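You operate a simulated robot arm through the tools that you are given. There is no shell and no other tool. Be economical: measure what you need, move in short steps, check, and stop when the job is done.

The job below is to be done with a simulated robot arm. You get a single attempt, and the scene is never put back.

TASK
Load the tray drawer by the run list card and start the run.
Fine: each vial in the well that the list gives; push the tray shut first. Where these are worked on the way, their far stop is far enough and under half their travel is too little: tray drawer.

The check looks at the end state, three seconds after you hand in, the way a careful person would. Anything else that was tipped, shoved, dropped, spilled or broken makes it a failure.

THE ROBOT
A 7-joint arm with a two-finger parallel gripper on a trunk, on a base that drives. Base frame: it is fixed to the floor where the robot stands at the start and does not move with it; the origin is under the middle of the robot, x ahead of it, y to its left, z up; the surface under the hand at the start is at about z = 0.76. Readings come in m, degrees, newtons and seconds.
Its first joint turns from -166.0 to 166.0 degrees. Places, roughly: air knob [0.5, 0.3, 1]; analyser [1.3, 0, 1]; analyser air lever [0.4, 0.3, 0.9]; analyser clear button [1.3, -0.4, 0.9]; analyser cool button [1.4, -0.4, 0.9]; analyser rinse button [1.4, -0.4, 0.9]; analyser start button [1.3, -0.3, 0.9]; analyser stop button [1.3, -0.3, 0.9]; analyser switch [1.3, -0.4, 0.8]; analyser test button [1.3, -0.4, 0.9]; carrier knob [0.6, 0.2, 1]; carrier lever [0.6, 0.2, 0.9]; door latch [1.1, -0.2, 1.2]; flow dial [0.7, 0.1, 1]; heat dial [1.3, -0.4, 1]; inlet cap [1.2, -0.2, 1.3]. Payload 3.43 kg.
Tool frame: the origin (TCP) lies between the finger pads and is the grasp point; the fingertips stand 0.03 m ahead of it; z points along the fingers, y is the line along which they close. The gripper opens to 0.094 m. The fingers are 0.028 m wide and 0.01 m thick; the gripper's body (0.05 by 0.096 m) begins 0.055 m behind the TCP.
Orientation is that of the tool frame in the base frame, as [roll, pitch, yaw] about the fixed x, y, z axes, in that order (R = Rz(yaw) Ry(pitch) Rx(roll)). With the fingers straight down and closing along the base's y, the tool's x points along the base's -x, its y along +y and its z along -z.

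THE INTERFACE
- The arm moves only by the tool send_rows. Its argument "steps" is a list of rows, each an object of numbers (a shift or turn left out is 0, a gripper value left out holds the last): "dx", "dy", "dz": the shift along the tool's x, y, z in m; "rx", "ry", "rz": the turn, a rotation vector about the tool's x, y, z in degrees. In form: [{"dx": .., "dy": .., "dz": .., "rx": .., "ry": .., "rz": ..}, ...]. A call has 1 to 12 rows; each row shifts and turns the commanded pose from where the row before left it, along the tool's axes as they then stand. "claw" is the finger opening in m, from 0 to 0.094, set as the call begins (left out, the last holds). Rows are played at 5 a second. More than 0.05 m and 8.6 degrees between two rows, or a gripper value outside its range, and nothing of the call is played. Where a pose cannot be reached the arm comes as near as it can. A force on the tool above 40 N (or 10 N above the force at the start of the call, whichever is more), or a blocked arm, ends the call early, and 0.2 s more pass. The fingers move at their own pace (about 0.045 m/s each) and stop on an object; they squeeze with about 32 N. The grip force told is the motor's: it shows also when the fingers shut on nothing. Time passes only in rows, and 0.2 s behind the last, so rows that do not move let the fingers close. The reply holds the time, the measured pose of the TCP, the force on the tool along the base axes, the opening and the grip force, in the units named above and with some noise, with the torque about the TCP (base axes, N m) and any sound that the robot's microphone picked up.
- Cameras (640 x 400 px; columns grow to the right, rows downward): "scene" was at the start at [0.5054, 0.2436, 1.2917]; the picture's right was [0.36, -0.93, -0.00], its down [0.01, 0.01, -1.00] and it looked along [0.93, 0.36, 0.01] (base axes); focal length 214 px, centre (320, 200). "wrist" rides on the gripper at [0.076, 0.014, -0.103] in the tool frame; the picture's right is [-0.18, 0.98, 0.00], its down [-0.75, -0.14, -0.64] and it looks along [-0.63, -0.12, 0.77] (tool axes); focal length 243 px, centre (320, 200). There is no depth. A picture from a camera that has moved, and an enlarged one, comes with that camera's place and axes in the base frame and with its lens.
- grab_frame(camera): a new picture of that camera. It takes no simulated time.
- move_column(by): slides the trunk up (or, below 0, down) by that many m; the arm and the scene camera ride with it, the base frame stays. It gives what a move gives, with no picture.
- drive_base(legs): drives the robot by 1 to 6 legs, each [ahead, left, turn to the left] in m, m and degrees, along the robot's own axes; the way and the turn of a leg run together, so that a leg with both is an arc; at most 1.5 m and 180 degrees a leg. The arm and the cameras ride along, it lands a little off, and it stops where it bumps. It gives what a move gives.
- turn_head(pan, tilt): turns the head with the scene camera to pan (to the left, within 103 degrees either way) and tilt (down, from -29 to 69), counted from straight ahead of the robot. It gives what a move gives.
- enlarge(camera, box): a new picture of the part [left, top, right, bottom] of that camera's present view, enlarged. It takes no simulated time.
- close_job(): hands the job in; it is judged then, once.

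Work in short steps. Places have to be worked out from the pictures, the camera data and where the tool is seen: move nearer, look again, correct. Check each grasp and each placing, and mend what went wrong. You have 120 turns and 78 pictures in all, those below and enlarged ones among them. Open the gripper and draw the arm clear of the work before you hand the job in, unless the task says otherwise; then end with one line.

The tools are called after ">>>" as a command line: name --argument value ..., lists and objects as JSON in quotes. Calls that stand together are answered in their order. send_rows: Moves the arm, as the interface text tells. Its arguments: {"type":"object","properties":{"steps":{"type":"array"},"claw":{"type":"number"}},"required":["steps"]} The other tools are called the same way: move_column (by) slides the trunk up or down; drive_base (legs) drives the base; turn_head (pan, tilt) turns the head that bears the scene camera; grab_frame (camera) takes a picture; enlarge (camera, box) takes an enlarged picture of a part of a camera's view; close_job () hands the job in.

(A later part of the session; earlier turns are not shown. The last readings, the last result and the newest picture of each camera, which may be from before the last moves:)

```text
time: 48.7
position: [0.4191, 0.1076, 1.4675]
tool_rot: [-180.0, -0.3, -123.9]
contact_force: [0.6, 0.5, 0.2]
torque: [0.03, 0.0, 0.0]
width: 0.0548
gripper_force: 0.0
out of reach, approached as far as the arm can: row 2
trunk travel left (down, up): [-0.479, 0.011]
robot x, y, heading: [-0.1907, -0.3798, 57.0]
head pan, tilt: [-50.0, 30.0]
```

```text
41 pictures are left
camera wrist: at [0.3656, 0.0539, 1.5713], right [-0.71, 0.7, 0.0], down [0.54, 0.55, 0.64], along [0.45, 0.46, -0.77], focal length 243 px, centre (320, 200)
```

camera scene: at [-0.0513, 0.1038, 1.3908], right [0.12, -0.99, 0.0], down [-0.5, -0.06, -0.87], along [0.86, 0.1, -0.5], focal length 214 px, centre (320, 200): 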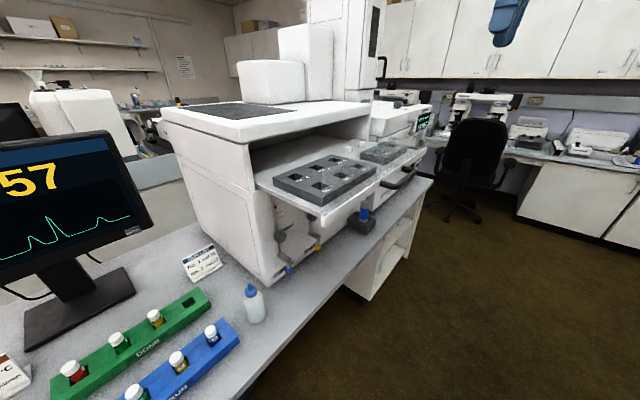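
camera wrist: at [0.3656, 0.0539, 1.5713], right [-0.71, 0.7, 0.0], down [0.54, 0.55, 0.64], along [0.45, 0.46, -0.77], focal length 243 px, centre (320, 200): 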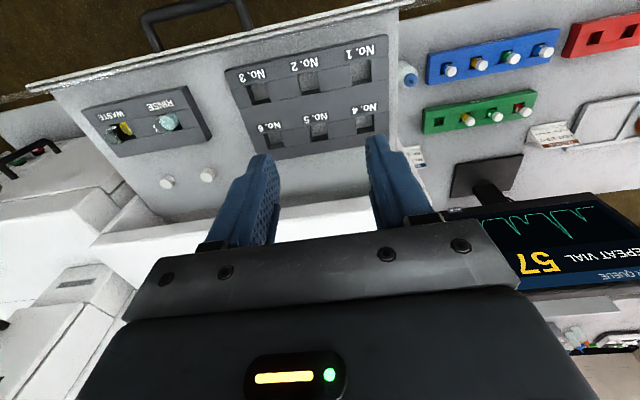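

From overhead I get the well positions: No. 1 ≈ (0.381, 0.157), No. 2 ≈ (0.449, 0.113), block top z ≈ 1.17, pane top ≈ 1.25. Vial 56 is at ≈ (0.221, 0.420) and vial 27 at ≈ (0.156, 0.463), caps at z ≈ 0.82. I'll move above vial 56 at this height.

>>> send_rows --steps '[{"dx": -0.0186, "dy": 0.0423}, {"dx": -0.0186, "dy": 0.0423}, {"dx": -0.0186, "dy": 0.0423}, {"dx": -0.0186, "dy": 0.0423}, {"dx": -0.0186, "dy": 0.0423}, {"dx": -0.0186, "dy": 0.0423}, {"dx": -0.0186, "dy": 0.0423}, {"dx": -0.0186, "dy": 0.0423}]'

>>> move_column --by -0.15

>>> send_rows --steps '[{"dz": 0.045}, {"dz": 0.045}, {"dz": 0.045}, {"dz": 0.045}, {"dz": 0.045}]'

>>> grab_frame --camera "wrist"

```text
time: 50.5
position: [0.2249, 0.4208, 1.4677]
tool_rot: [-179.9, 0.0, -123.8]
contact_force: [0.3, -0.9, 0.8]
torque: [0.0, 0.08, 0.0]
width: 0.0548
gripper_force: 0.0
trunk travel left (down, up): [-0.479, 0.011]
robot x, y, heading: [-0.1942, -0.3782, 57.0]
head pan, tilt: [-50.0, 30.0]
```

```text
time: 52.2
position: [0.2226, 0.4203, 1.3175]
tool_rot: [-179.9, -0.1, -123.7]
contact_force: [0.6, 0.3, 0.3]
torque: [-0.01, 0.03, 0.02]
width: 0.0552
gripper_force: 0.1
trunk travel left (down, up): [-0.329, 0.161]
robot x, y, heading: [-0.187, -0.3787, 57.0]
head pan, tilt: [-50.0, 30.0]
```

```text
time: 53.6
position: [0.2176, 0.4299, 1.1384]
tool_rot: [-178.9, 4.3, -123.2]
contact_force: [-0.8, -0.5, -0.2]
torque: [0.01, -0.04, 0.02]
width: 0.0548
gripper_force: 0.1
trunk travel left (down, up): [-0.329, 0.161]
robot x, y, heading: [-0.1926, -0.3756, 57.3]
head pan, tilt: [-50.0, 30.0]
stopped in row 5: the arm was blocked; the commanded pose is now the measured one
```

```text
40 pictures are left
camera wrist: at [0.1591, 0.3696, 1.2346], right [-0.72, 0.69, 0.0], down [0.49, 0.52, 0.7], along [0.49, 0.5, -0.71], focal length 243 px, centre (320, 200)
```

wrist: 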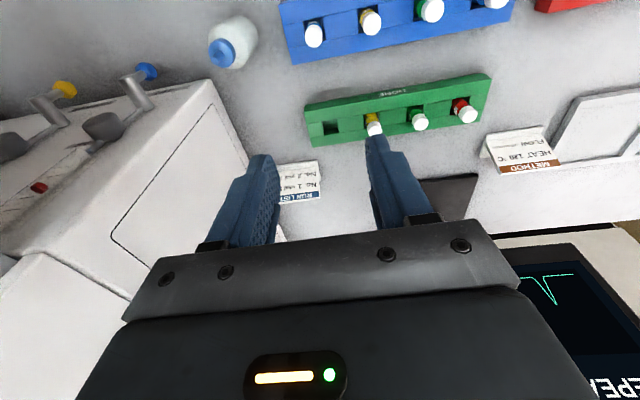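

The arm was blocked on the way down at z=1.14. I'll look with the head camera to see what it met.

>>> turn_head --pan -40 --tilt 0

>>> grab_frame --camera "scene"

```text
time: 54.6
position: [0.2189, 0.4314, 1.1365]
tool_rot: [-178.7, 4.3, -123.3]
contact_force: [0.1, -0.1, -0.3]
torque: [-0.02, 0.03, -0.01]
width: 0.0548
gripper_force: 0.1
trunk travel left (down, up): [-0.329, 0.161]
robot x, y, heading: [-0.1942, -0.3763, 57.5]
head pan, tilt: [-40.0, 0.0]
```

```text
39 pictures are left
camera scene: at [-0.0621, 0.1225, 1.2917], right [0.3, -0.96, 0.0], down [0.0, 0.0, -1.0], along [0.96, 0.3, 0.0], focal length 214 px, centre (320, 200)
```

scene: 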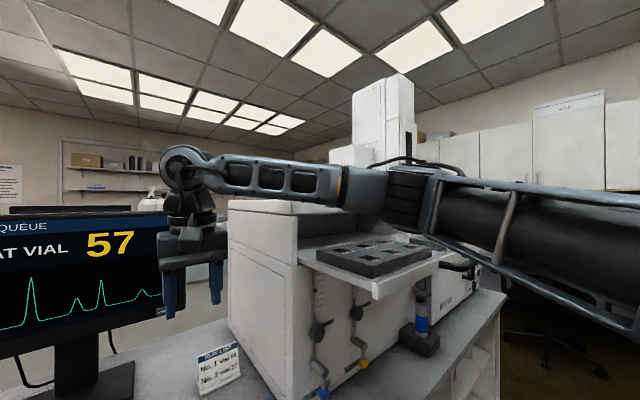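

My forearm lies over the open tray's pane when I reach the rack from here. I'll raise and retract the hand, then shift the base left so the elbow stays clear of the machine.

>>> send_rows --steps '[{"dz": -0.045, "ry": 2}, {"dz": -0.045, "ry": 2}, {"dz": -0.045}, {"dz": -0.045}, {"dx": 0.045}, {"dx": 0.045}, {"dx": 0.045}, {"dx": 0.045}]'

>>> turn_head --pan -50 --tilt 30

>>> grab_frame --camera "scene"

```text
time: 56.4
position: [0.1204, 0.2817, 1.304]
tool_rot: [-179.3, -1.2, -123.5]
contact_force: [0.1, -0.1, -0.3]
torque: [-0.01, 0.0, -0.02]
width: 0.0552
gripper_force: 0.0
trunk travel left (down, up): [-0.329, 0.161]
robot x, y, heading: [-0.193, -0.3737, 57.0]
head pan, tilt: [-40.0, 0.0]
```

```text
time: 57.3
position: [0.1201, 0.2823, 1.3037]
tool_rot: [-179.4, -1.2, -123.5]
contact_force: [0.5, 0.0, 0.3]
torque: [0.02, -0.03, -0.02]
width: 0.0551
gripper_force: 0.0
trunk travel left (down, up): [-0.329, 0.161]
robot x, y, heading: [-0.1975, -0.3753, 57.3]
head pan, tilt: [-50.0, 30.0]
```

```text
38 pictures are left
camera scene: at [-0.0541, 0.1099, 1.2407], right [0.13, -0.99, 0.0], down [-0.5, -0.06, -0.87], along [0.86, 0.11, -0.5], focal length 214 px, centre (320, 200)
```

scene: 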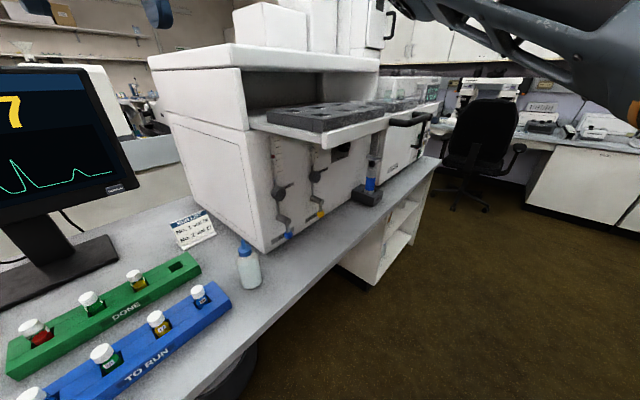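

The tray and pane look undisturbed. Next I'll drive left and slightly ahead.

>>> drive_base --legs '[[0, 0.395, 0], [0.08, 0, 0]]'

>>> grab_frame --camera "wrist"

```text
time: 60.4
position: [-0.1668, 0.5606, 1.304]
tool_rot: [-179.2, -1.2, -123.2]
contact_force: [1.3, -0.2, 0.0]
torque: [0.02, 0.02, 0.0]
width: 0.0547
gripper_force: 0.0
trunk travel left (down, up): [-0.329, 0.161]
robot x, y, heading: [-0.4731, -0.0964, 57.5]
head pan, tilt: [-50.0, 30.0]
```

```text
37 pictures are left
camera wrist: at [-0.22, 0.507, 1.4082], right [-0.72, 0.69, -0.02], down [0.53, 0.57, 0.63], along [0.44, 0.45, -0.78], focal length 243 px, centre (320, 200)
```

wrist: 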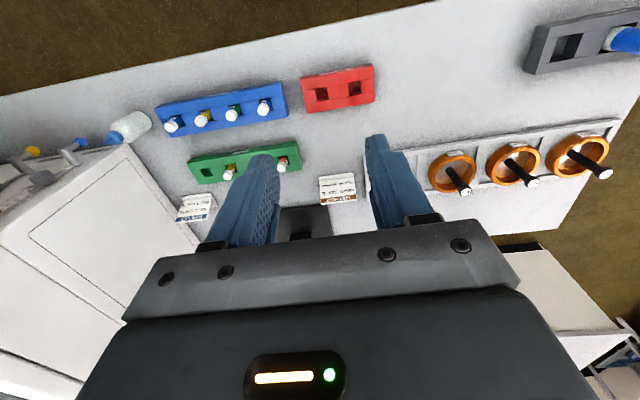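

Now I'll move the hand above vial 56.

>>> send_rows --steps '[{"dx": -0.0106, "dy": -0.0446}, {"dx": -0.0106, "dy": -0.0446}, {"dx": -0.0106, "dy": -0.0446}, {"dx": -0.0106, "dy": -0.0446}, {"dx": -0.0106, "dy": -0.0446}, {"dx": -0.0106, "dy": -0.0446}, {"dx": -0.0106, "dy": -0.0446}, {"dx": -0.0106, "dy": -0.0446}, {"dx": -0.0106, "dy": -0.0446}, {"dz": 0.05}, {"dz": 0.05}, {"dz": 0.05}]'

>>> send_rows --steps '[{"dz": 0.05}, {"dz": 0.05}, {"dz": 0.04}]'

>>> grab_frame --camera "wrist"

```text
time: 63.0
position: [0.2217, 0.4197, 1.1569]
tool_rot: [-179.3, -1.2, -123.1]
contact_force: [-0.5, -0.6, -0.4]
torque: [-0.01, -0.03, 0.0]
width: 0.0549
gripper_force: 0.1
trunk travel left (down, up): [-0.329, 0.161]
robot x, y, heading: [-0.478, -0.0972, 57.7]
head pan, tilt: [-50.0, 30.0]
```

```text
time: 63.8
position: [0.2223, 0.4126, 1.014]
tool_rot: [-179.3, -1.3, -123.2]
contact_force: [-0.9, -0.2, -0.2]
torque: [-0.02, 0.02, -0.01]
width: 0.0549
gripper_force: 0.1
trunk travel left (down, up): [-0.329, 0.161]
robot x, y, heading: [-0.478, -0.0937, 57.3]
head pan, tilt: [-50.0, 30.0]
```

```text
36 pictures are left
camera wrist: at [0.169, 0.3602, 1.1193], right [-0.72, 0.69, -0.02], down [0.53, 0.57, 0.63], along [0.44, 0.45, -0.78], focal length 243 px, centre (320, 200)
```

wrist: 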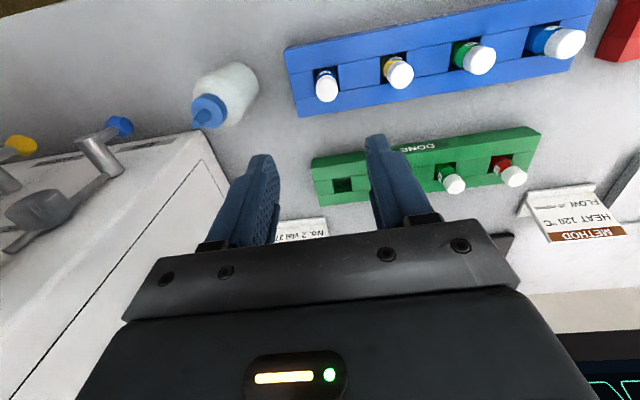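

Cap 56 is confirmed at (0.218, 0.418). I'll level the tool, correct a few mm and descend to 7 cm above the grasp height, then check.

>>> send_rows --steps '[{"ry": -1.3, "rx": -0.7, "dx": -0.0034, "dy": 0.0058}, {"dz": 0.05}, {"dz": 0.05}]'

>>> grab_frame --camera "wrist"

```text
time: 64.6
position: [0.2173, 0.42, 0.9144]
tool_rot: [-180.0, 0.1, -123.1]
contact_force: [-0.5, -1.3, -0.4]
torque: [0.03, 0.01, -0.01]
width: 0.0549
gripper_force: 0.0
trunk travel left (down, up): [-0.329, 0.161]
robot x, y, heading: [-0.4753, -0.1003, 57.6]
head pan, tilt: [-50.0, 30.0]
```

```text
35 pictures are left
camera wrist: at [0.1626, 0.3639, 1.0171], right [-0.72, 0.69, 0.0], down [0.53, 0.55, 0.64], along [0.45, 0.47, -0.76], focal length 243 px, centre (320, 200)
```

wrist: 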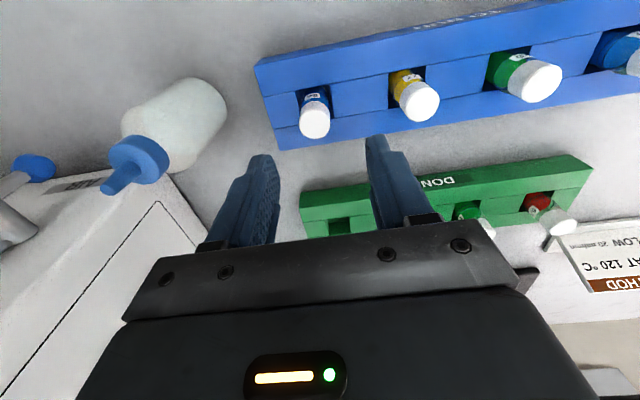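

The vial is centred between the fingers and the bottle clears the gripper by about 3 cm. I'll descend to z≈0.845.

>>> send_rows --steps '[{"dz": 0.025, "dy": -0.003, "dx": -0.0015}, {"dz": 0.025}, {"dz": 0.019}]'

>>> grab_frame --camera "wrist"

```text
time: 65.4
position: [0.221, 0.4186, 0.8462]
tool_rot: [180.0, 0.2, -123.1]
contact_force: [0.6, -0.3, -0.5]
torque: [-0.01, -0.02, 0.0]
width: 0.0548
gripper_force: 0.1
trunk travel left (down, up): [-0.329, 0.161]
robot x, y, heading: [-0.4772, -0.0984, 57.4]
head pan, tilt: [-50.0, 30.0]
```

```text
34 pictures are left
camera wrist: at [0.1673, 0.3635, 0.9495], right [-0.72, 0.69, 0.0], down [0.53, 0.55, 0.64], along [0.45, 0.47, -0.77], focal length 243 px, centre (320, 200)
```

wrist: 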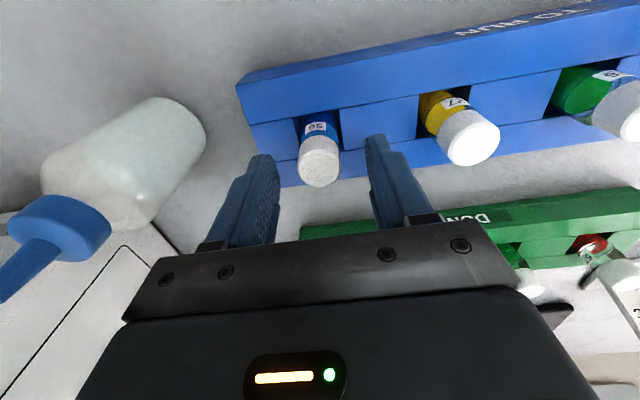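

The cap top is at about z=0.832, so the tips overlap the cap. I'll go 7 mm lower and close.

>>> send_rows --steps '[{"dz": 0.007}, {}]'

>>> send_rows --steps '[{}, {}, {}, {}]' --claw 0.0

```text
time: 66.0
position: [0.2209, 0.4186, 0.84]
tool_rot: [-179.9, 0.0, -123.2]
contact_force: [0.3, 0.5, 0.8]
torque: [-0.01, -0.04, 0.0]
width: 0.0551
gripper_force: 0.0
trunk travel left (down, up): [-0.329, 0.161]
robot x, y, heading: [-0.4773, -0.0973, 57.8]
head pan, tilt: [-50.0, 30.0]
```

```text
time: 67.0
position: [0.2217, 0.4194, 0.8404]
tool_rot: [179.9, 0.1, -123.1]
contact_force: [-0.9, 0.4, 0.4]
torque: [0.0, 0.0, -0.03]
width: 0.024
gripper_force: 32.1
trunk travel left (down, up): [-0.329, 0.161]
robot x, y, heading: [-0.4784, -0.1002, 57.8]
head pan, tilt: [-50.0, 30.0]
```

Gripped at a width of 24 mm. I'll lift straight up and check.

>>> send_rows --steps '[{"dz": -0.02}, {"dz": -0.03}, {"dz": -0.04}, {"dz": -0.05}]'

>>> grab_frame --camera "wrist"

```text
time: 68.0
position: [0.2221, 0.4205, 0.98]
tool_rot: [179.9, 0.1, -123.2]
contact_force: [0.2, 0.2, -0.8]
torque: [0.02, 0.04, 0.0]
width: 0.0243
gripper_force: 32.2
trunk travel left (down, up): [-0.329, 0.161]
robot x, y, heading: [-0.4795, -0.0999, 57.5]
head pan, tilt: [-50.0, 30.0]
```

```text
33 pictures are left
camera wrist: at [0.1693, 0.3644, 1.0832], right [-0.72, 0.69, 0.0], down [0.53, 0.55, 0.64], along [0.44, 0.47, -0.77], focal length 243 px, centre (320, 200)
```

wrist: 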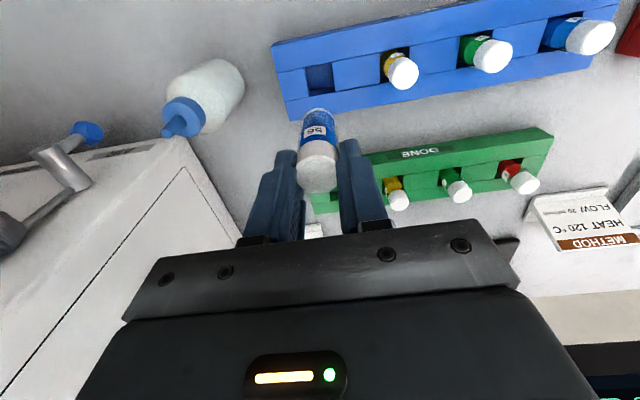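

Vial 56 is held, with its bottom about 7 cm below the TCP. I'll raise the trunk and arm, retract, and drive back to the tray station.

>>> move_column --by 0.15

>>> send_rows --steps '[{"dz": -0.045}, {"dz": -0.045}, {"dz": -0.045}, {"dz": -0.045}, {"dz": -0.045}, {"dz": -0.045}, {"dx": 0.045}, {"dx": 0.045}, {"dx": 0.045}, {"dx": 0.045}]'

>>> drive_base --legs '[[-0.08, 0, 0], [0, -0.395, 0]]'

```text
time: 69.8
position: [0.2225, 0.419, 1.1298]
tool_rot: [-180.0, 0.0, -123.3]
contact_force: [-0.3, -0.6, -0.4]
torque: [0.03, -0.02, 0.01]
width: 0.0241
gripper_force: 32.1
trunk travel left (down, up): [-0.479, 0.011]
robot x, y, heading: [-0.4744, -0.0989, 57.2]
head pan, tilt: [-50.0, 30.0]
```

```text
time: 72.0
position: [0.1246, 0.2691, 1.4023]
tool_rot: [180.0, 0.2, -123.1]
contact_force: [-0.3, 0.5, -0.7]
torque: [-0.02, 0.02, -0.02]
width: 0.0242
gripper_force: 32.5
trunk travel left (down, up): [-0.479, 0.011]
robot x, y, heading: [-0.4802, -0.0993, 57.7]
head pan, tilt: [-50.0, 30.0]
```

```text
time: 75.1
position: [0.4134, -0.012, 1.4036]
tool_rot: [-180.0, 0.1, -123.3]
contact_force: [0.6, 0.4, -0.1]
torque: [0.01, -0.04, -0.01]
width: 0.0241
gripper_force: 31.4
trunk travel left (down, up): [-0.479, 0.011]
robot x, y, heading: [-0.1917, -0.3791, 57.1]
head pan, tilt: [-50.0, 30.0]
```

Next I'll move over well No. 1 at this height and check.

>>> send_rows --steps '[{"dx": -0.0308, "dy": 0.03}, {"dx": -0.0308, "dy": 0.03}, {"dx": -0.0308, "dy": 0.03}, {"dx": -0.0308, "dy": 0.03}]'

>>> grab_frame --camera "wrist"

>>> grab_frame --camera "scene"

```text
time: 76.1
position: [0.3787, 0.1574, 1.4028]
tool_rot: [180.0, 0.2, -123.3]
contact_force: [-0.3, -1.3, -0.3]
torque: [-0.02, 0.02, 0.02]
width: 0.0242
gripper_force: 32.3
trunk travel left (down, up): [-0.479, 0.011]
robot x, y, heading: [-0.1886, -0.3789, 57.5]
head pan, tilt: [-50.0, 30.0]
```

```text
32 pictures are left
camera wrist: at [0.3247, 0.1016, 1.5056], right [-0.72, 0.69, 0.0], down [0.53, 0.55, 0.64], along [0.45, 0.46, -0.76], focal length 243 px, centre (320, 200)
```

wrist: 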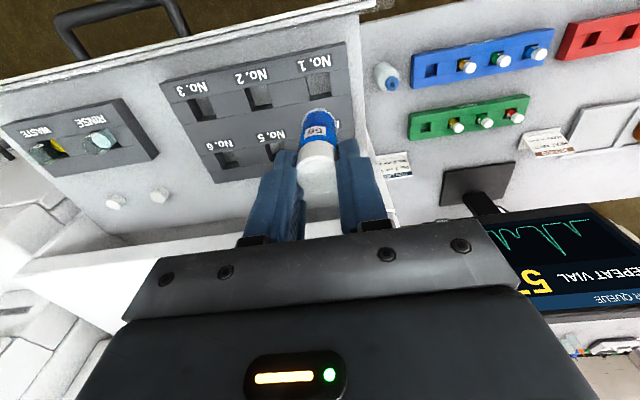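

```text
31 pictures are left
camera scene: at [-0.0514, 0.1066, 1.3908], right [0.13, -0.99, 0.0], down [-0.5, -0.06, -0.87], along [0.86, 0.11, -0.5], focal length 214 px, centre (320, 200)
```

scene: 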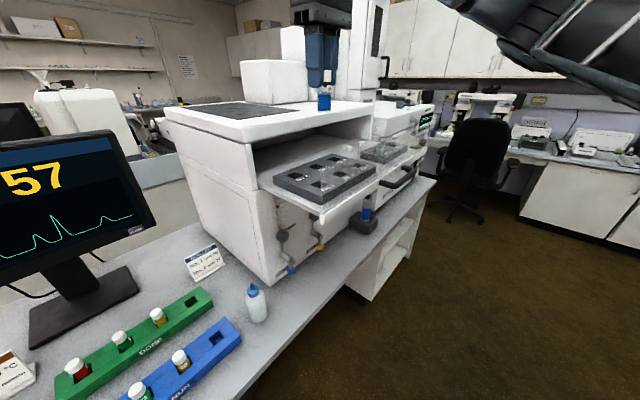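

The vial is roughly over No. 1. I'll descend partway and compare the vial bottom with the well.

>>> send_rows --steps '[{"dz": 0.04}, {"dz": 0.04}, {"dz": 0.03}]'

>>> enlarge --camera "wrist" --box '[160, 0, 480, 200]'

>>> enlarge --camera "scene" --box '[260, 70, 400, 220]'

```text
time: 76.9
position: [0.3799, 0.158, 1.2916]
tool_rot: [180.0, 0.2, -123.2]
contact_force: [-0.1, 0.3, 0.6]
torque: [-0.05, 0.0, 0.0]
width: 0.024
gripper_force: 32.1
trunk travel left (down, up): [-0.479, 0.011]
robot x, y, heading: [-0.1907, -0.3781, 57.3]
head pan, tilt: [-50.0, 30.0]
```

```text
2.00 times, centred on (320, 100) of wrist
camera zoom: at [0.325, 0.1018, 1.3942], right [-0.72, 0.69, 0.0], down [0.53, 0.55, 0.64], along [0.45, 0.46, -0.77], focal length 485 px, centre (320, 400)
```

zoom: 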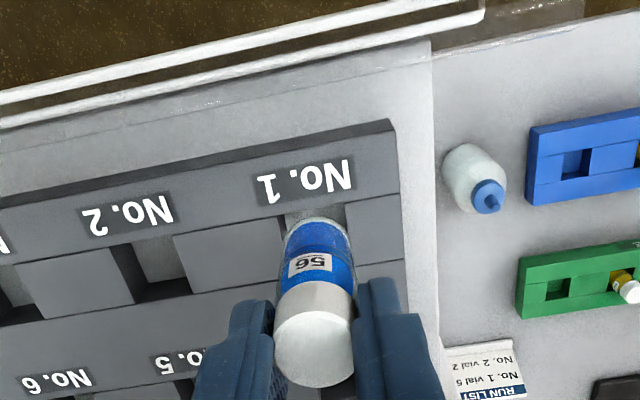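

```text
2.67 times, centred on (330, 145) of scene
camera zoom: at [-0.052, 0.1073, 1.3907], right [0.13, -0.99, 0.0], down [-0.5, -0.06, -0.87], along [0.86, 0.11, -0.5], focal length 572 px, centre (293, 347)
```

zoom: 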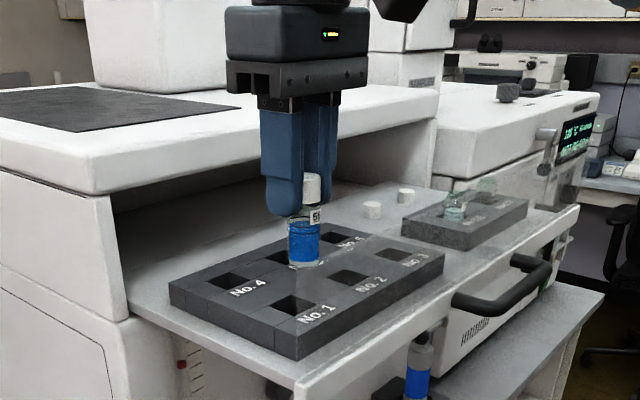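

Comparing both cameras, the vial needs about 9 mm farther in and 4 mm to the left. I'll correct, descend a little and recheck.

>>> send_rows --steps '[{"dx": -0.009, "dy": 0.004}, {"dz": 0.015}]'

>>> enlarge --camera "wrist" --box '[240, 50, 400, 150]'

>>> enlarge --camera "scene" --box '[290, 125, 370, 185]'

```text
time: 77.5
position: [0.3803, 0.1673, 1.2773]
tool_rot: [-180.0, 0.2, -123.2]
contact_force: [-0.3, 0.0, -0.5]
torque: [-0.02, 0.03, 0.01]
width: 0.0243
gripper_force: 31.9
trunk travel left (down, up): [-0.479, 0.011]
robot x, y, heading: [-0.1919, -0.3769, 57.5]
head pan, tilt: [-50.0, 30.0]
```

```text
4.00 times, centred on (320, 100) of wrist
camera zoom: at [0.3269, 0.1119, 1.3804], right [-0.72, 0.69, 0.0], down [0.53, 0.55, 0.64], along [0.45, 0.46, -0.76], focal length 970 px, centre (320, 600)
```

zoom: 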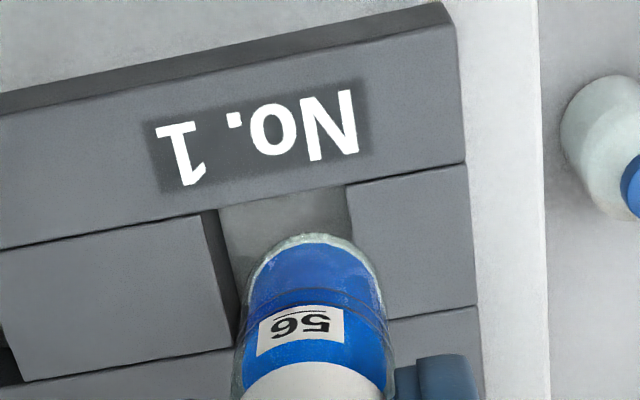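

```text
6.67 times, centred on (330, 155) of scene
camera zoom: at [-0.0518, 0.1072, 1.3907], right [0.13, -0.99, 0.0], down [-0.5, -0.06, -0.87], along [0.86, 0.11, -0.5], focal length 1430 px, centre (253, 500)
```

zoom: 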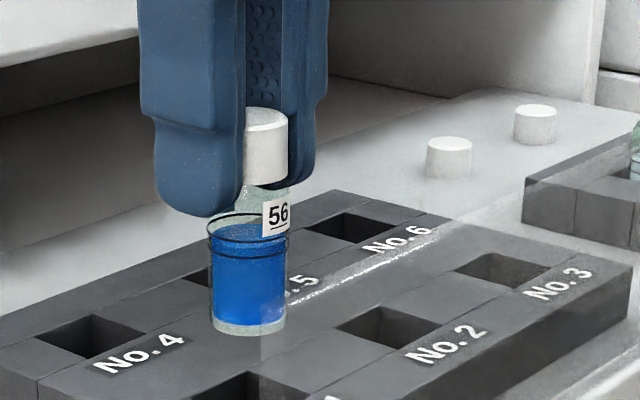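

Now there's about 3 mm of sideways offset left. I'll correct it and descend toward the well.

>>> send_rows --steps '[{"dy": -0.003, "dz": 0.008}, {"dz": 0.01}, {"dz": 0.006}, {"dz": 0.006}, {"dz": 0.006}]'

>>> enlarge --camera "scene" --box '[290, 125, 370, 185]'

```text
time: 78.7
position: [0.3841, 0.1665, 1.2431]
tool_rot: [-180.0, 0.3, -123.2]
contact_force: [1.0, 0.8, 22.5]
torque: [0.04, 0.21, 0.01]
width: 0.0243
gripper_force: 31.6
trunk travel left (down, up): [-0.479, 0.011]
robot x, y, heading: [-0.1913, -0.3757, 57.4]
head pan, tilt: [-50.0, 30.0]
```

```text
6.67 times, centred on (330, 155) of scene
camera zoom: at [-0.0522, 0.1069, 1.3913], right [0.13, -0.99, 0.0], down [-0.5, -0.06, -0.87], along [0.86, 0.11, -0.5], focal length 1430 px, centre (253, 500)
```

zoom: 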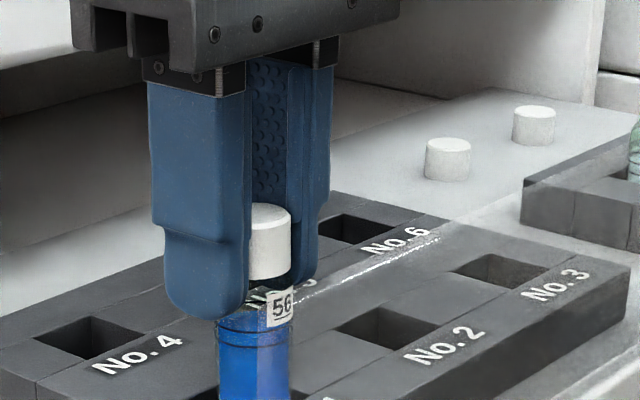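

A contact of 22 N: the vial is touching either the rim or the well floor. I'll look at its lower part.

>>> enlarge --camera "scene" --box '[290, 155, 370, 215]'

>>> enlarge --camera "wrist" --box '[240, 70, 400, 170]'

```text
6.67 times, centred on (330, 185) of scene
camera zoom: at [-0.0522, 0.1069, 1.3913], right [0.13, -0.99, 0.0], down [-0.5, -0.06, -0.87], along [0.86, 0.11, -0.5], focal length 1430 px, centre (253, 300)
```

zoom: 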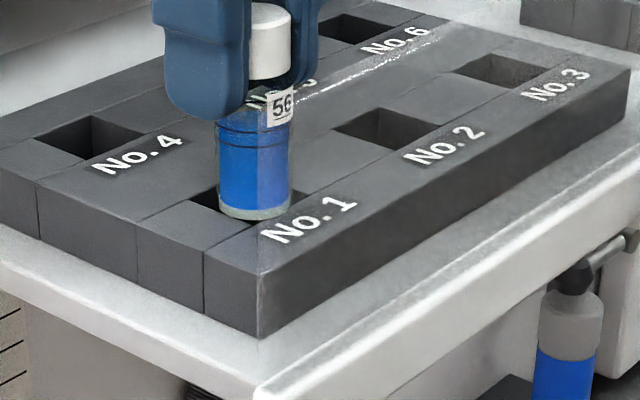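

```text
4.00 times, centred on (320, 120) of wrist
camera zoom: at [0.3301, 0.11, 1.3459], right [-0.72, 0.69, 0.0], down [0.53, 0.55, 0.65], along [0.45, 0.47, -0.76], focal length 970 px, centre (320, 520)
```

zoom: 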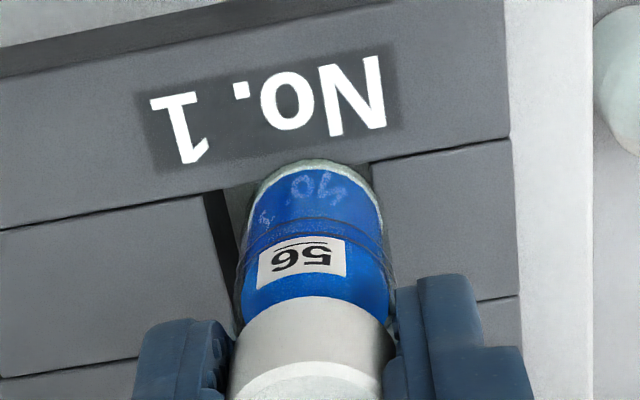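

The wrist view shows the vial overlapping the front rim by about 2 mm. I'll lift slightly, shift 4 mm inward and descend again.

>>> send_rows --steps '[{"dz": -0.008}, {"dx": -0.0042}, {"dz": 0.006}, {"dz": 0.006}, {"dz": 0.006}]'

```text
time: 79.9
position: [0.387, 0.1718, 1.2332]
tool_rot: [-180.0, 0.2, -123.2]
contact_force: [0.1, 0.1, 24.3]
torque: [0.12, 0.26, -0.03]
width: 0.0242
gripper_force: 32.3
trunk travel left (down, up): [-0.479, 0.011]
robot x, y, heading: [-0.1877, -0.3757, 57.5]
head pan, tilt: [-50.0, 30.0]
```

>>> enlarge --camera "scene" --box '[290, 155, 370, 215]'

>>> enlarge --camera "wrist" --box '[240, 70, 400, 170]'

```text
6.67 times, centred on (330, 185) of scene
camera zoom: at [-0.0523, 0.1068, 1.3911], right [0.13, -0.99, 0.0], down [-0.5, -0.06, -0.87], along [0.86, 0.11, -0.5], focal length 1430 px, centre (253, 300)
```

zoom: 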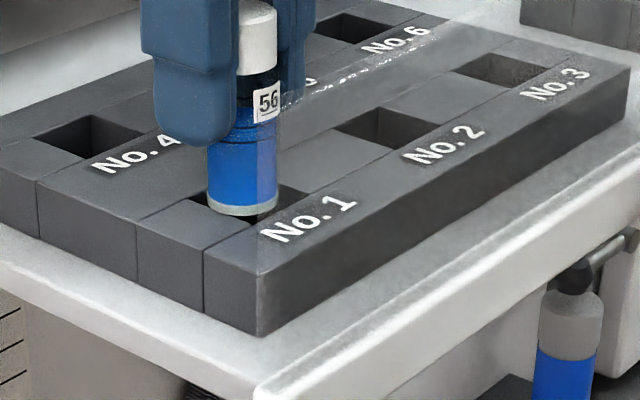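

```text
4.00 times, centred on (320, 120) of wrist
camera zoom: at [0.3324, 0.1144, 1.3354], right [-0.72, 0.69, 0.0], down [0.53, 0.55, 0.64], along [0.45, 0.47, -0.76], focal length 970 px, centre (320, 520)
```

zoom: 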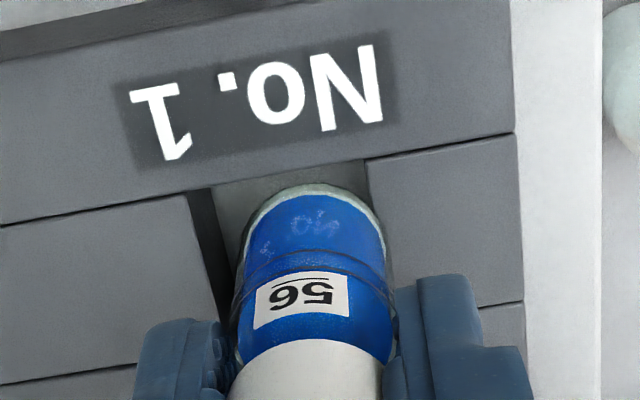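

The vial now overlaps the left rim a little. I'll lift slightly, shift 3 mm right, 1 mm back, and descend.

>>> send_rows --steps '[{"dz": -0.012}, {"dy": -0.003, "dx": 0.001}, {"dz": 0.006}, {"dz": 0.006}, {"dz": 0.005}]'

>>> enlarge --camera "scene" --box '[290, 135, 370, 195]'

```text
time: 81.1
position: [0.3868, 0.166, 1.2308]
tool_rot: [-180.0, 0.3, -123.3]
contact_force: [-0.7, 2.3, 28.4]
torque: [-0.17, 0.59, -0.06]
width: 0.0232
gripper_force: 31.6
trunk travel left (down, up): [-0.479, 0.011]
robot x, y, heading: [-0.1875, -0.3777, 57.5]
head pan, tilt: [-50.0, 30.0]
```

```text
6.67 times, centred on (330, 165) of scene
camera zoom: at [-0.0524, 0.1067, 1.3915], right [0.13, -0.99, 0.0], down [-0.5, -0.06, -0.87], along [0.86, 0.11, -0.5], focal length 1430 px, centre (253, 433)
```

zoom: 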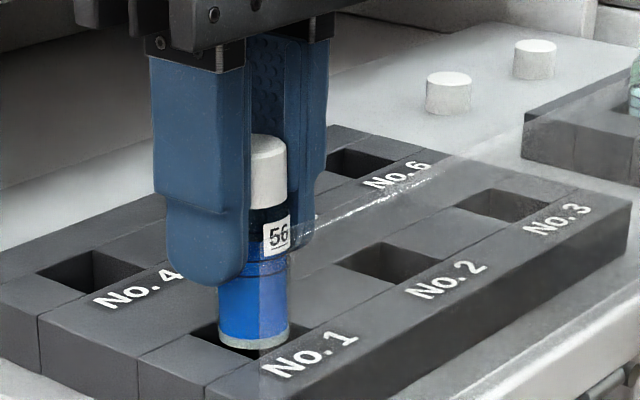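

The cap has slid up in the grip and the torque points to contact at the front-left rim. I'll lift, then shift 5.5 mm in and 2 mm right, pressing gently.

>>> send_rows --steps '[{"dz": -0.008}, {"dx": -0.0055, "dy": -0.002}, {}]'

>>> enlarge --camera "wrist" --box '[240, 70, 400, 170]'

>>> enlarge --camera "scene" --box '[290, 145, 370, 205]'

```text
time: 81.9
position: [0.3926, 0.1705, 1.2348]
tool_rot: [180.0, 0.1, -123.3]
contact_force: [0.3, -0.2, 0.2]
torque: [0.05, -0.02, 0.0]
width: 0.0237
gripper_force: 32.5
trunk travel left (down, up): [-0.479, 0.011]
robot x, y, heading: [-0.1882, -0.3768, 57.7]
head pan, tilt: [-50.0, 30.0]
```

```text
4.00 times, centred on (320, 120) of wrist
camera zoom: at [0.3391, 0.1152, 1.338], right [-0.72, 0.69, 0.0], down [0.53, 0.55, 0.64], along [0.45, 0.46, -0.77], focal length 970 px, centre (320, 520)
```

zoom: 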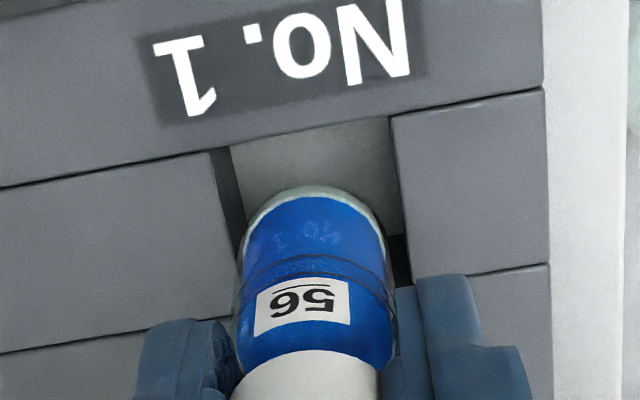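

```text
6.67 times, centred on (330, 175) of scene
camera zoom: at [-0.0518, 0.1072, 1.3906], right [0.13, -0.99, 0.0], down [-0.5, -0.06, -0.87], along [0.86, 0.11, -0.5], focal length 1430 px, centre (253, 367)
```

zoom: 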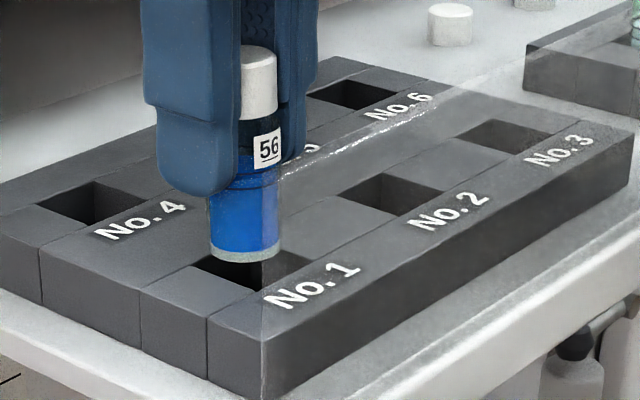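

Now the vial is clear; it's slightly too far in. I'll shift 3 mm back and 1 mm right, and descend.

>>> send_rows --steps '[{"dx": 0.003, "dy": -0.0012}, {"dz": 0.005}, {"dz": 0.005}, {"dz": 0.005}]'

```text
time: 82.9
position: [0.3925, 0.1675, 1.2209]
tool_rot: [-180.0, 0.1, -123.3]
contact_force: [-2.1, 1.3, 0.5]
torque: [0.08, 0.11, -0.01]
width: 0.0239
gripper_force: 31.6
trunk travel left (down, up): [-0.479, 0.011]
robot x, y, heading: [-0.1922, -0.379, 57.3]
head pan, tilt: [-50.0, 30.0]
```

There's no upward force now, so it is entering the well. I'll continue down gently.

>>> send_rows --steps '[{"dz": 0.005}, {"dz": 0.004}, {"dz": 0.003}]'

>>> enlarge --camera "scene" --box '[290, 145, 370, 205]'

```text
time: 83.7
position: [0.393, 0.1673, 1.2076]
tool_rot: [180.0, 0.1, -123.2]
contact_force: [-4.0, 1.8, 4.3]
torque: [0.06, 0.12, -0.04]
width: 0.024
gripper_force: 32.1
trunk travel left (down, up): [-0.479, 0.011]
robot x, y, heading: [-0.1914, -0.3776, 57.3]
head pan, tilt: [-50.0, 30.0]
```

```text
6.67 times, centred on (330, 175) of scene
camera zoom: at [-0.052, 0.1073, 1.3908], right [0.13, -0.99, 0.0], down [-0.5, -0.06, -0.87], along [0.86, 0.11, -0.5], focal length 1430 px, centre (253, 367)
```

zoom: 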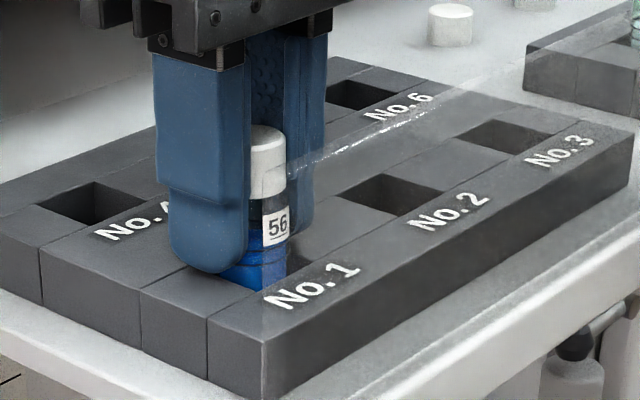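

The vial is inside the well. I'll release it and rise straight up.

>>> send_rows --steps '[{}, {}, {"dz": -0.02}, {"dz": -0.04}, {"dz": -0.045}, {"dz": -0.045}, {"dz": -0.045}]' --claw 0.05

>>> enlarge --camera "wrist" --box '[160, 0, 480, 200]'

```text
time: 85.3
position: [0.3911, 0.1669, 1.4031]
tool_rot: [-179.9, 0.1, -123.4]
contact_force: [0.7, -0.3, -0.9]
torque: [0.0, 0.02, 0.0]
width: 0.0499
gripper_force: 0.0
trunk travel left (down, up): [-0.479, 0.011]
robot x, y, heading: [-0.189, -0.3783, 57.3]
head pan, tilt: [-50.0, 30.0]
```

```text
2.00 times, centred on (320, 100) of wrist
camera zoom: at [0.3376, 0.1118, 1.505], right [-0.72, 0.69, 0.0], down [0.53, 0.55, 0.64], along [0.45, 0.46, -0.77], focal length 485 px, centre (320, 400)
```

zoom: 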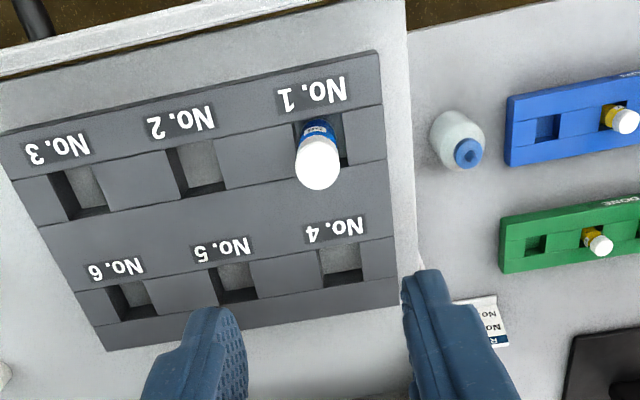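

Vial 56 is seated in No. 1. I'll retract and drive back left for vial 27.

>>> send_rows --steps '[{"dx": 0.045}, {"dx": 0.045}, {"dx": 0.04}]'

>>> drive_base --legs '[[0, 0.395, 0], [0.08, 0, 0]]'

>>> move_column --by -0.15

```text
time: 86.1
position: [0.3223, 0.0601, 1.4007]
tool_rot: [-180.0, 0.1, -123.2]
contact_force: [-0.5, 0.4, -0.1]
torque: [-0.03, 0.0, 0.0]
width: 0.0499
gripper_force: 0.1
trunk travel left (down, up): [-0.479, 0.011]
robot x, y, heading: [-0.1869, -0.3719, 57.3]
head pan, tilt: [-50.0, 30.0]
```

```text
time: 89.2
position: [0.0341, 0.3386, 1.4004]
tool_rot: [-180.0, 0.1, -123.5]
contact_force: [-0.5, 0.0, 1.0]
torque: [0.02, 0.01, -0.02]
width: 0.0499
gripper_force: 0.0
trunk travel left (down, up): [-0.479, 0.011]
robot x, y, heading: [-0.4776, -0.0926, 57.0]
head pan, tilt: [-50.0, 30.0]
```

```text
time: 91.0
position: [0.035, 0.3384, 1.2521]
tool_rot: [-179.9, 0.1, -123.4]
contact_force: [-0.1, -0.1, 0.3]
torque: [-0.02, 0.0, 0.0]
width: 0.0501
gripper_force: 0.2
trunk travel left (down, up): [-0.329, 0.161]
robot x, y, heading: [-0.4785, -0.0943, 57.0]
head pan, tilt: [-50.0, 30.0]
```

>>> send_rows --steps '[{"dx": -0.0425, "dy": -0.0083}, {"dx": -0.0425, "dy": -0.0083}, {"dx": -0.0425, "dy": -0.0083}, {"dx": -0.0425, "dy": -0.0083}, {"dz": 0.05}, {"dz": 0.05}, {"dz": 0.05}, {"dz": 0.05}, {"dz": 0.05}, {"dz": 0.05}, {"dz": 0.03}]'

>>> grab_frame --camera "wrist"

```text
time: 93.4
position: [0.1581, 0.463, 0.9204]
tool_rot: [-179.9, 0.2, -123.5]
contact_force: [0.1, 0.8, 0.0]
torque: [0.02, 0.0, 0.01]
width: 0.0499
gripper_force: 0.0
trunk travel left (down, up): [-0.329, 0.161]
robot x, y, heading: [-0.4771, -0.0925, 57.1]
head pan, tilt: [-50.0, 30.0]
```

```text
16 pictures are left
camera wrist: at [0.1041, 0.4078, 1.0239], right [-0.72, 0.7, 0.0], down [0.53, 0.55, 0.64], along [0.45, 0.46, -0.77], focal length 243 px, centre (320, 200)
```

wrist: 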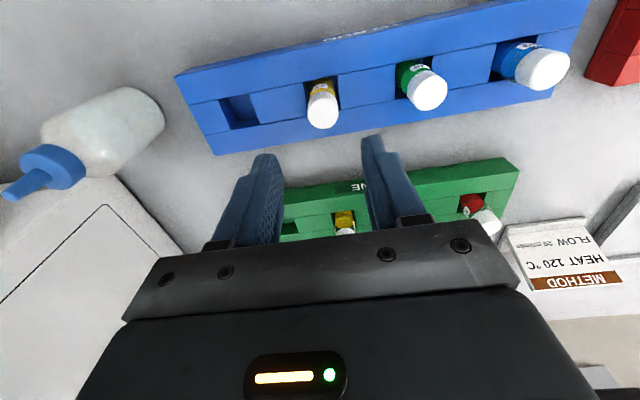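

Vial 27's cap is at about (0.154, 0.461), a few mm from the TCP. I'll correct, descend to 0.840 and close.

>>> send_rows --steps '[{"dx": 0.0035, "dy": 0.002}, {"dz": 0.03}, {"dz": 0.03}, {"dz": 0.02}, {}]'

>>> send_rows --steps '[{}, {}, {}, {}]' --claw 0.0

```text
time: 94.6
position: [0.1531, 0.4599, 0.8414]
tool_rot: [-180.0, 0.1, -123.5]
contact_force: [-0.1, 0.2, 0.3]
torque: [-0.02, 0.0, -0.03]
width: 0.0501
gripper_force: 0.2
trunk travel left (down, up): [-0.329, 0.161]
robot x, y, heading: [-0.4793, -0.0915, 56.9]
head pan, tilt: [-50.0, 30.0]
```

```text
time: 95.6
position: [0.1527, 0.4608, 0.8415]
tool_rot: [-180.0, 0.1, -123.4]
contact_force: [-1.0, -1.0, -0.6]
torque: [-0.06, 0.01, -0.02]
width: 0.0239
gripper_force: 32.1
trunk travel left (down, up): [-0.329, 0.161]
robot x, y, heading: [-0.4803, -0.0909, 57.2]
head pan, tilt: [-50.0, 30.0]
```

Gripped at 24 mm. I'll lift, raise the trunk, retract and check the hold.

>>> send_rows --steps '[{"dz": -0.02}, {"dz": -0.03}, {"dz": -0.04}, {"dz": -0.05}]'

>>> move_column --by 0.15

>>> send_rows --steps '[{"dz": -0.045}, {"dz": -0.045}, {"dz": -0.045}, {"dz": -0.045}, {"dz": -0.045}, {"dz": -0.045}, {"dx": 0.045}, {"dx": 0.045}, {"dx": 0.045}, {"dx": 0.03}]'

>>> drive_base --legs '[[-0.08, 0, 0], [0, -0.395, 0]]'

```text
time: 96.6
position: [0.1533, 0.4603, 0.9809]
tool_rot: [179.9, 0.1, -123.5]
contact_force: [-0.4, 0.5, -0.6]
torque: [-0.01, 0.01, 0.02]
width: 0.024
gripper_force: 32.6
trunk travel left (down, up): [-0.329, 0.161]
robot x, y, heading: [-0.4805, -0.0926, 57.0]
head pan, tilt: [-50.0, 30.0]
```

```text
time: 98.3
position: [0.1547, 0.4593, 1.1324]
tool_rot: [-180.0, 0.0, -123.5]
contact_force: [-0.8, -0.2, -0.5]
torque: [-0.01, -0.01, 0.01]
width: 0.0241
gripper_force: 32.2
trunk travel left (down, up): [-0.479, 0.011]
robot x, y, heading: [-0.4793, -0.0923, 57.4]
head pan, tilt: [-50.0, 30.0]
```

```text
time: 100.5
position: [0.064, 0.3199, 1.4027]
tool_rot: [-180.0, 0.0, -123.5]
contact_force: [0.1, -0.3, -0.7]
torque: [-0.03, 0.0, -0.02]
width: 0.0242
gripper_force: 32.5
trunk travel left (down, up): [-0.479, 0.011]
robot x, y, heading: [-0.4789, -0.0959, 57.2]
head pan, tilt: [-50.0, 30.0]
```

```text
time: 103.7
position: [0.3625, 0.0326, 1.4036]
tool_rot: [180.0, 0.2, -123.3]
contact_force: [-0.3, -0.6, 0.2]
torque: [0.02, 0.02, -0.02]
width: 0.0239
gripper_force: 31.7
trunk travel left (down, up): [-0.479, 0.011]
robot x, y, heading: [-0.179, -0.3835, 57.2]
head pan, tilt: [-50.0, 30.0]
```

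Now I'll move above well No. 2 (≈0.4605, 0.122) and descend to just above the block.

>>> send_rows --steps '[{"dx": -0.0322, "dy": -0.0082}, {"dx": -0.0322, "dy": -0.0082}, {"dx": -0.0322, "dy": -0.0082}, {"dx": -0.0322, "dy": -0.0082}, {"dz": 0.04}, {"dz": 0.04}, {"dz": 0.038}, {"dz": 0.01}]'

>>> enlarge --camera "wrist" --box '[240, 60, 400, 160]'

>>> enlarge --camera "scene" --box '[300, 125, 380, 185]'

```text
time: 105.5
position: [0.4614, 0.1216, 1.2744]
tool_rot: [-179.9, 0.1, -123.4]
contact_force: [0.2, -0.3, -0.6]
torque: [0.03, 0.01, -0.04]
width: 0.0239
gripper_force: 32.5
trunk travel left (down, up): [-0.479, 0.011]
robot x, y, heading: [-0.1794, -0.3813, 57.3]
head pan, tilt: [-50.0, 30.0]
```

```text
4.00 times, centred on (320, 110) of wrist
camera zoom: at [0.4073, 0.0669, 1.3775], right [-0.72, 0.7, 0.0], down [0.53, 0.55, 0.64], along [0.45, 0.46, -0.77], focal length 970 px, centre (320, 560)
```

zoom: 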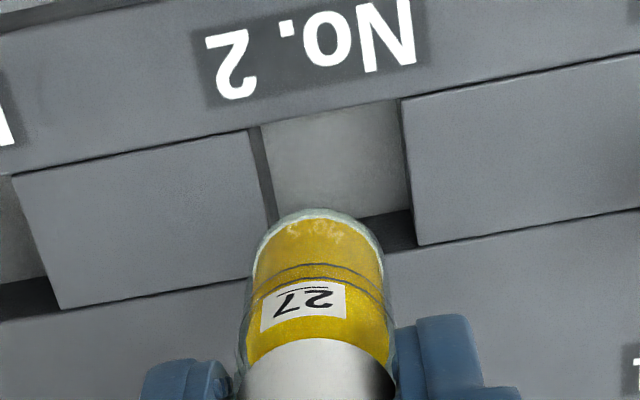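

```text
6.67 times, centred on (340, 155) of scene
camera zoom: at [-0.0398, 0.1009, 1.3907], right [0.12, -0.99, 0.0], down [-0.5, -0.06, -0.87], along [0.86, 0.11, -0.5], focal length 1430 px, centre (187, 500)
```

zoom: 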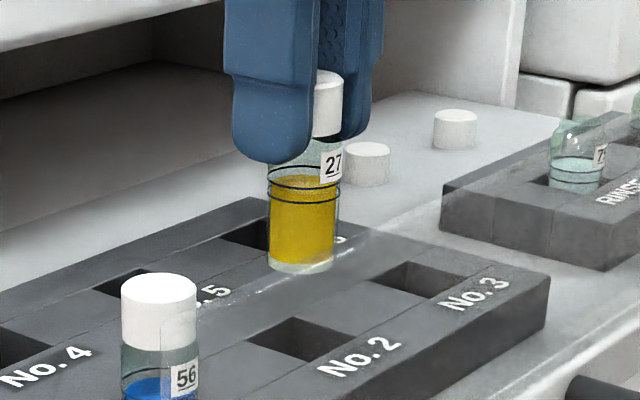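

Comparing with the successful No. 1 offsets, I need 4 mm left and 2.5 mm back. I'll correct and lower gently.

>>> send_rows --steps '[{"dx": 0.0025, "dy": 0.004}, {}, {"dz": 0.01}, {"dz": 0.008}, {"dz": 0.006}, {"dz": 0.004}]'

```text
time: 106.9
position: [0.4566, 0.1213, 1.2466]
tool_rot: [180.0, 0.1, -123.4]
contact_force: [-0.8, 0.4, -0.5]
torque: [-0.01, -0.02, 0.0]
width: 0.024
gripper_force: 32.0
trunk travel left (down, up): [-0.479, 0.011]
robot x, y, heading: [-0.1833, -0.3855, 57.2]
head pan, tilt: [-50.0, 30.0]
```

No contact yet at z=1.247. I'll continue down in small steps.

>>> send_rows --steps '[{"dz": 0.005}, {"dz": 0.005}, {}]'

```text
time: 107.7
position: [0.4561, 0.122, 1.2367]
tool_rot: [180.0, 0.1, -123.4]
contact_force: [0.1, 0.3, -0.1]
torque: [0.02, -0.03, -0.02]
width: 0.0242
gripper_force: 32.0
trunk travel left (down, up): [-0.479, 0.011]
robot x, y, heading: [-0.1793, -0.3818, 57.1]
head pan, tilt: [-50.0, 30.0]
```

Still free, so it is in the well. I'll go down until it touches bottom.

>>> send_rows --steps '[{"dz": 0.005}, {"dz": 0.005}, {"dz": 0.004}, {}]'

>>> enlarge --camera "scene" --box '[300, 135, 380, 195]'

```text
time: 108.7
position: [0.4563, 0.1222, 1.224]
tool_rot: [179.9, 0.3, -123.4]
contact_force: [-0.9, 1.6, 6.2]
torque: [0.03, 0.15, 0.02]
width: 0.0244
gripper_force: 32.1
trunk travel left (down, up): [-0.479, 0.011]
robot x, y, heading: [-0.1789, -0.3855, 57.1]
head pan, tilt: [-50.0, 30.0]
```

```text
6.67 times, centred on (340, 165) of scene
camera zoom: at [-0.04, 0.1007, 1.3908], right [0.12, -0.99, 0.0], down [-0.5, -0.06, -0.87], along [0.86, 0.11, -0.5], focal length 1430 px, centre (187, 433)
```

zoom: 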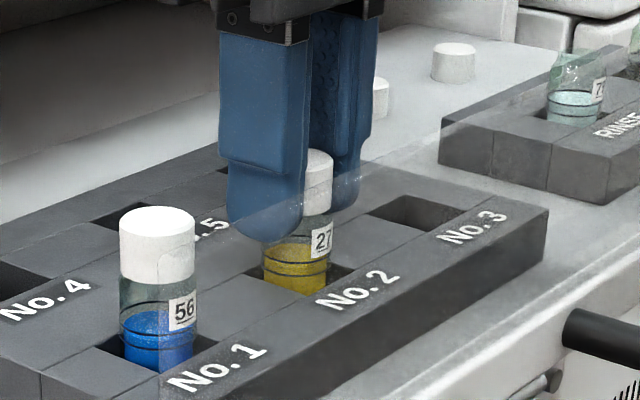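

Vial 27 is in well 2 and touching bottom. I'll release and rise.

>>> send_rows --steps '[{}, {}, {"dz": -0.02}, {"dz": -0.04}, {"dz": -0.045}, {"dz": -0.045}, {"dz": -0.03}]' --claw 0.05

>>> enlarge --camera "wrist" --box '[160, 0, 480, 200]'

```text
time: 110.3
position: [0.4557, 0.1238, 1.4041]
tool_rot: [-179.9, 0.1, -123.4]
contact_force: [-0.2, 0.0, 0.3]
torque: [0.02, -0.02, 0.0]
width: 0.05
gripper_force: 0.0
trunk travel left (down, up): [-0.479, 0.011]
robot x, y, heading: [-0.1791, -0.3827, 57.2]
head pan, tilt: [-50.0, 30.0]
```

```text
2.00 times, centred on (320, 100) of wrist
camera zoom: at [0.4028, 0.0681, 1.5074], right [-0.72, 0.7, 0.0], down [0.53, 0.55, 0.64], along [0.45, 0.46, -0.77], focal length 485 px, centre (320, 400)
```

zoom: 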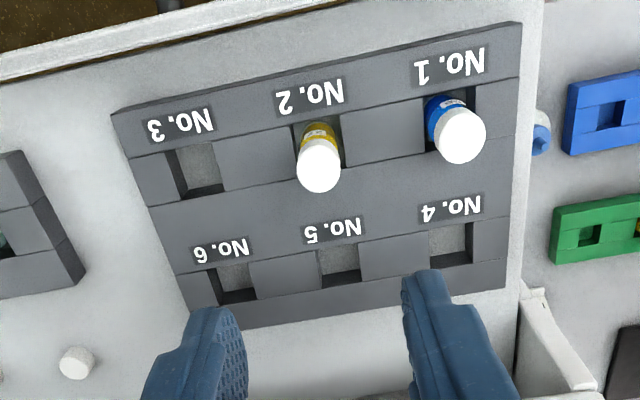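

Both vials are in place. To shut the drawer, I'll retract, move in front of the handle, tilt the fingers forward 33° and close them.

>>> send_rows --steps '[{"dx": 0.048}, {"dx": 0.048}, {"dx": 0.048}, {"dx": 0.048}, {"dx": 0.01, "dy": -0.045}, {"dy": -0.048}, {"dy": -0.048}, {"ry": -8.2}, {"ry": -8.2}, {"ry": -8.2}, {"ry": -8.2}]' --claw 0.0

```text
time: 112.7
position: [0.4582, -0.1215, 1.4]
tool_rot: [179.9, 32.9, -123.7]
contact_force: [-1.1, -0.7, 0.4]
torque: [0.03, 0.0, -0.02]
width: 0.0001
gripper_force: 31.9
out of reach, approached as far as the arm can: row 7
trunk travel left (down, up): [-0.479, 0.011]
robot x, y, heading: [-0.1779, -0.3809, 57.2]
head pan, tilt: [-50.0, 30.0]
```

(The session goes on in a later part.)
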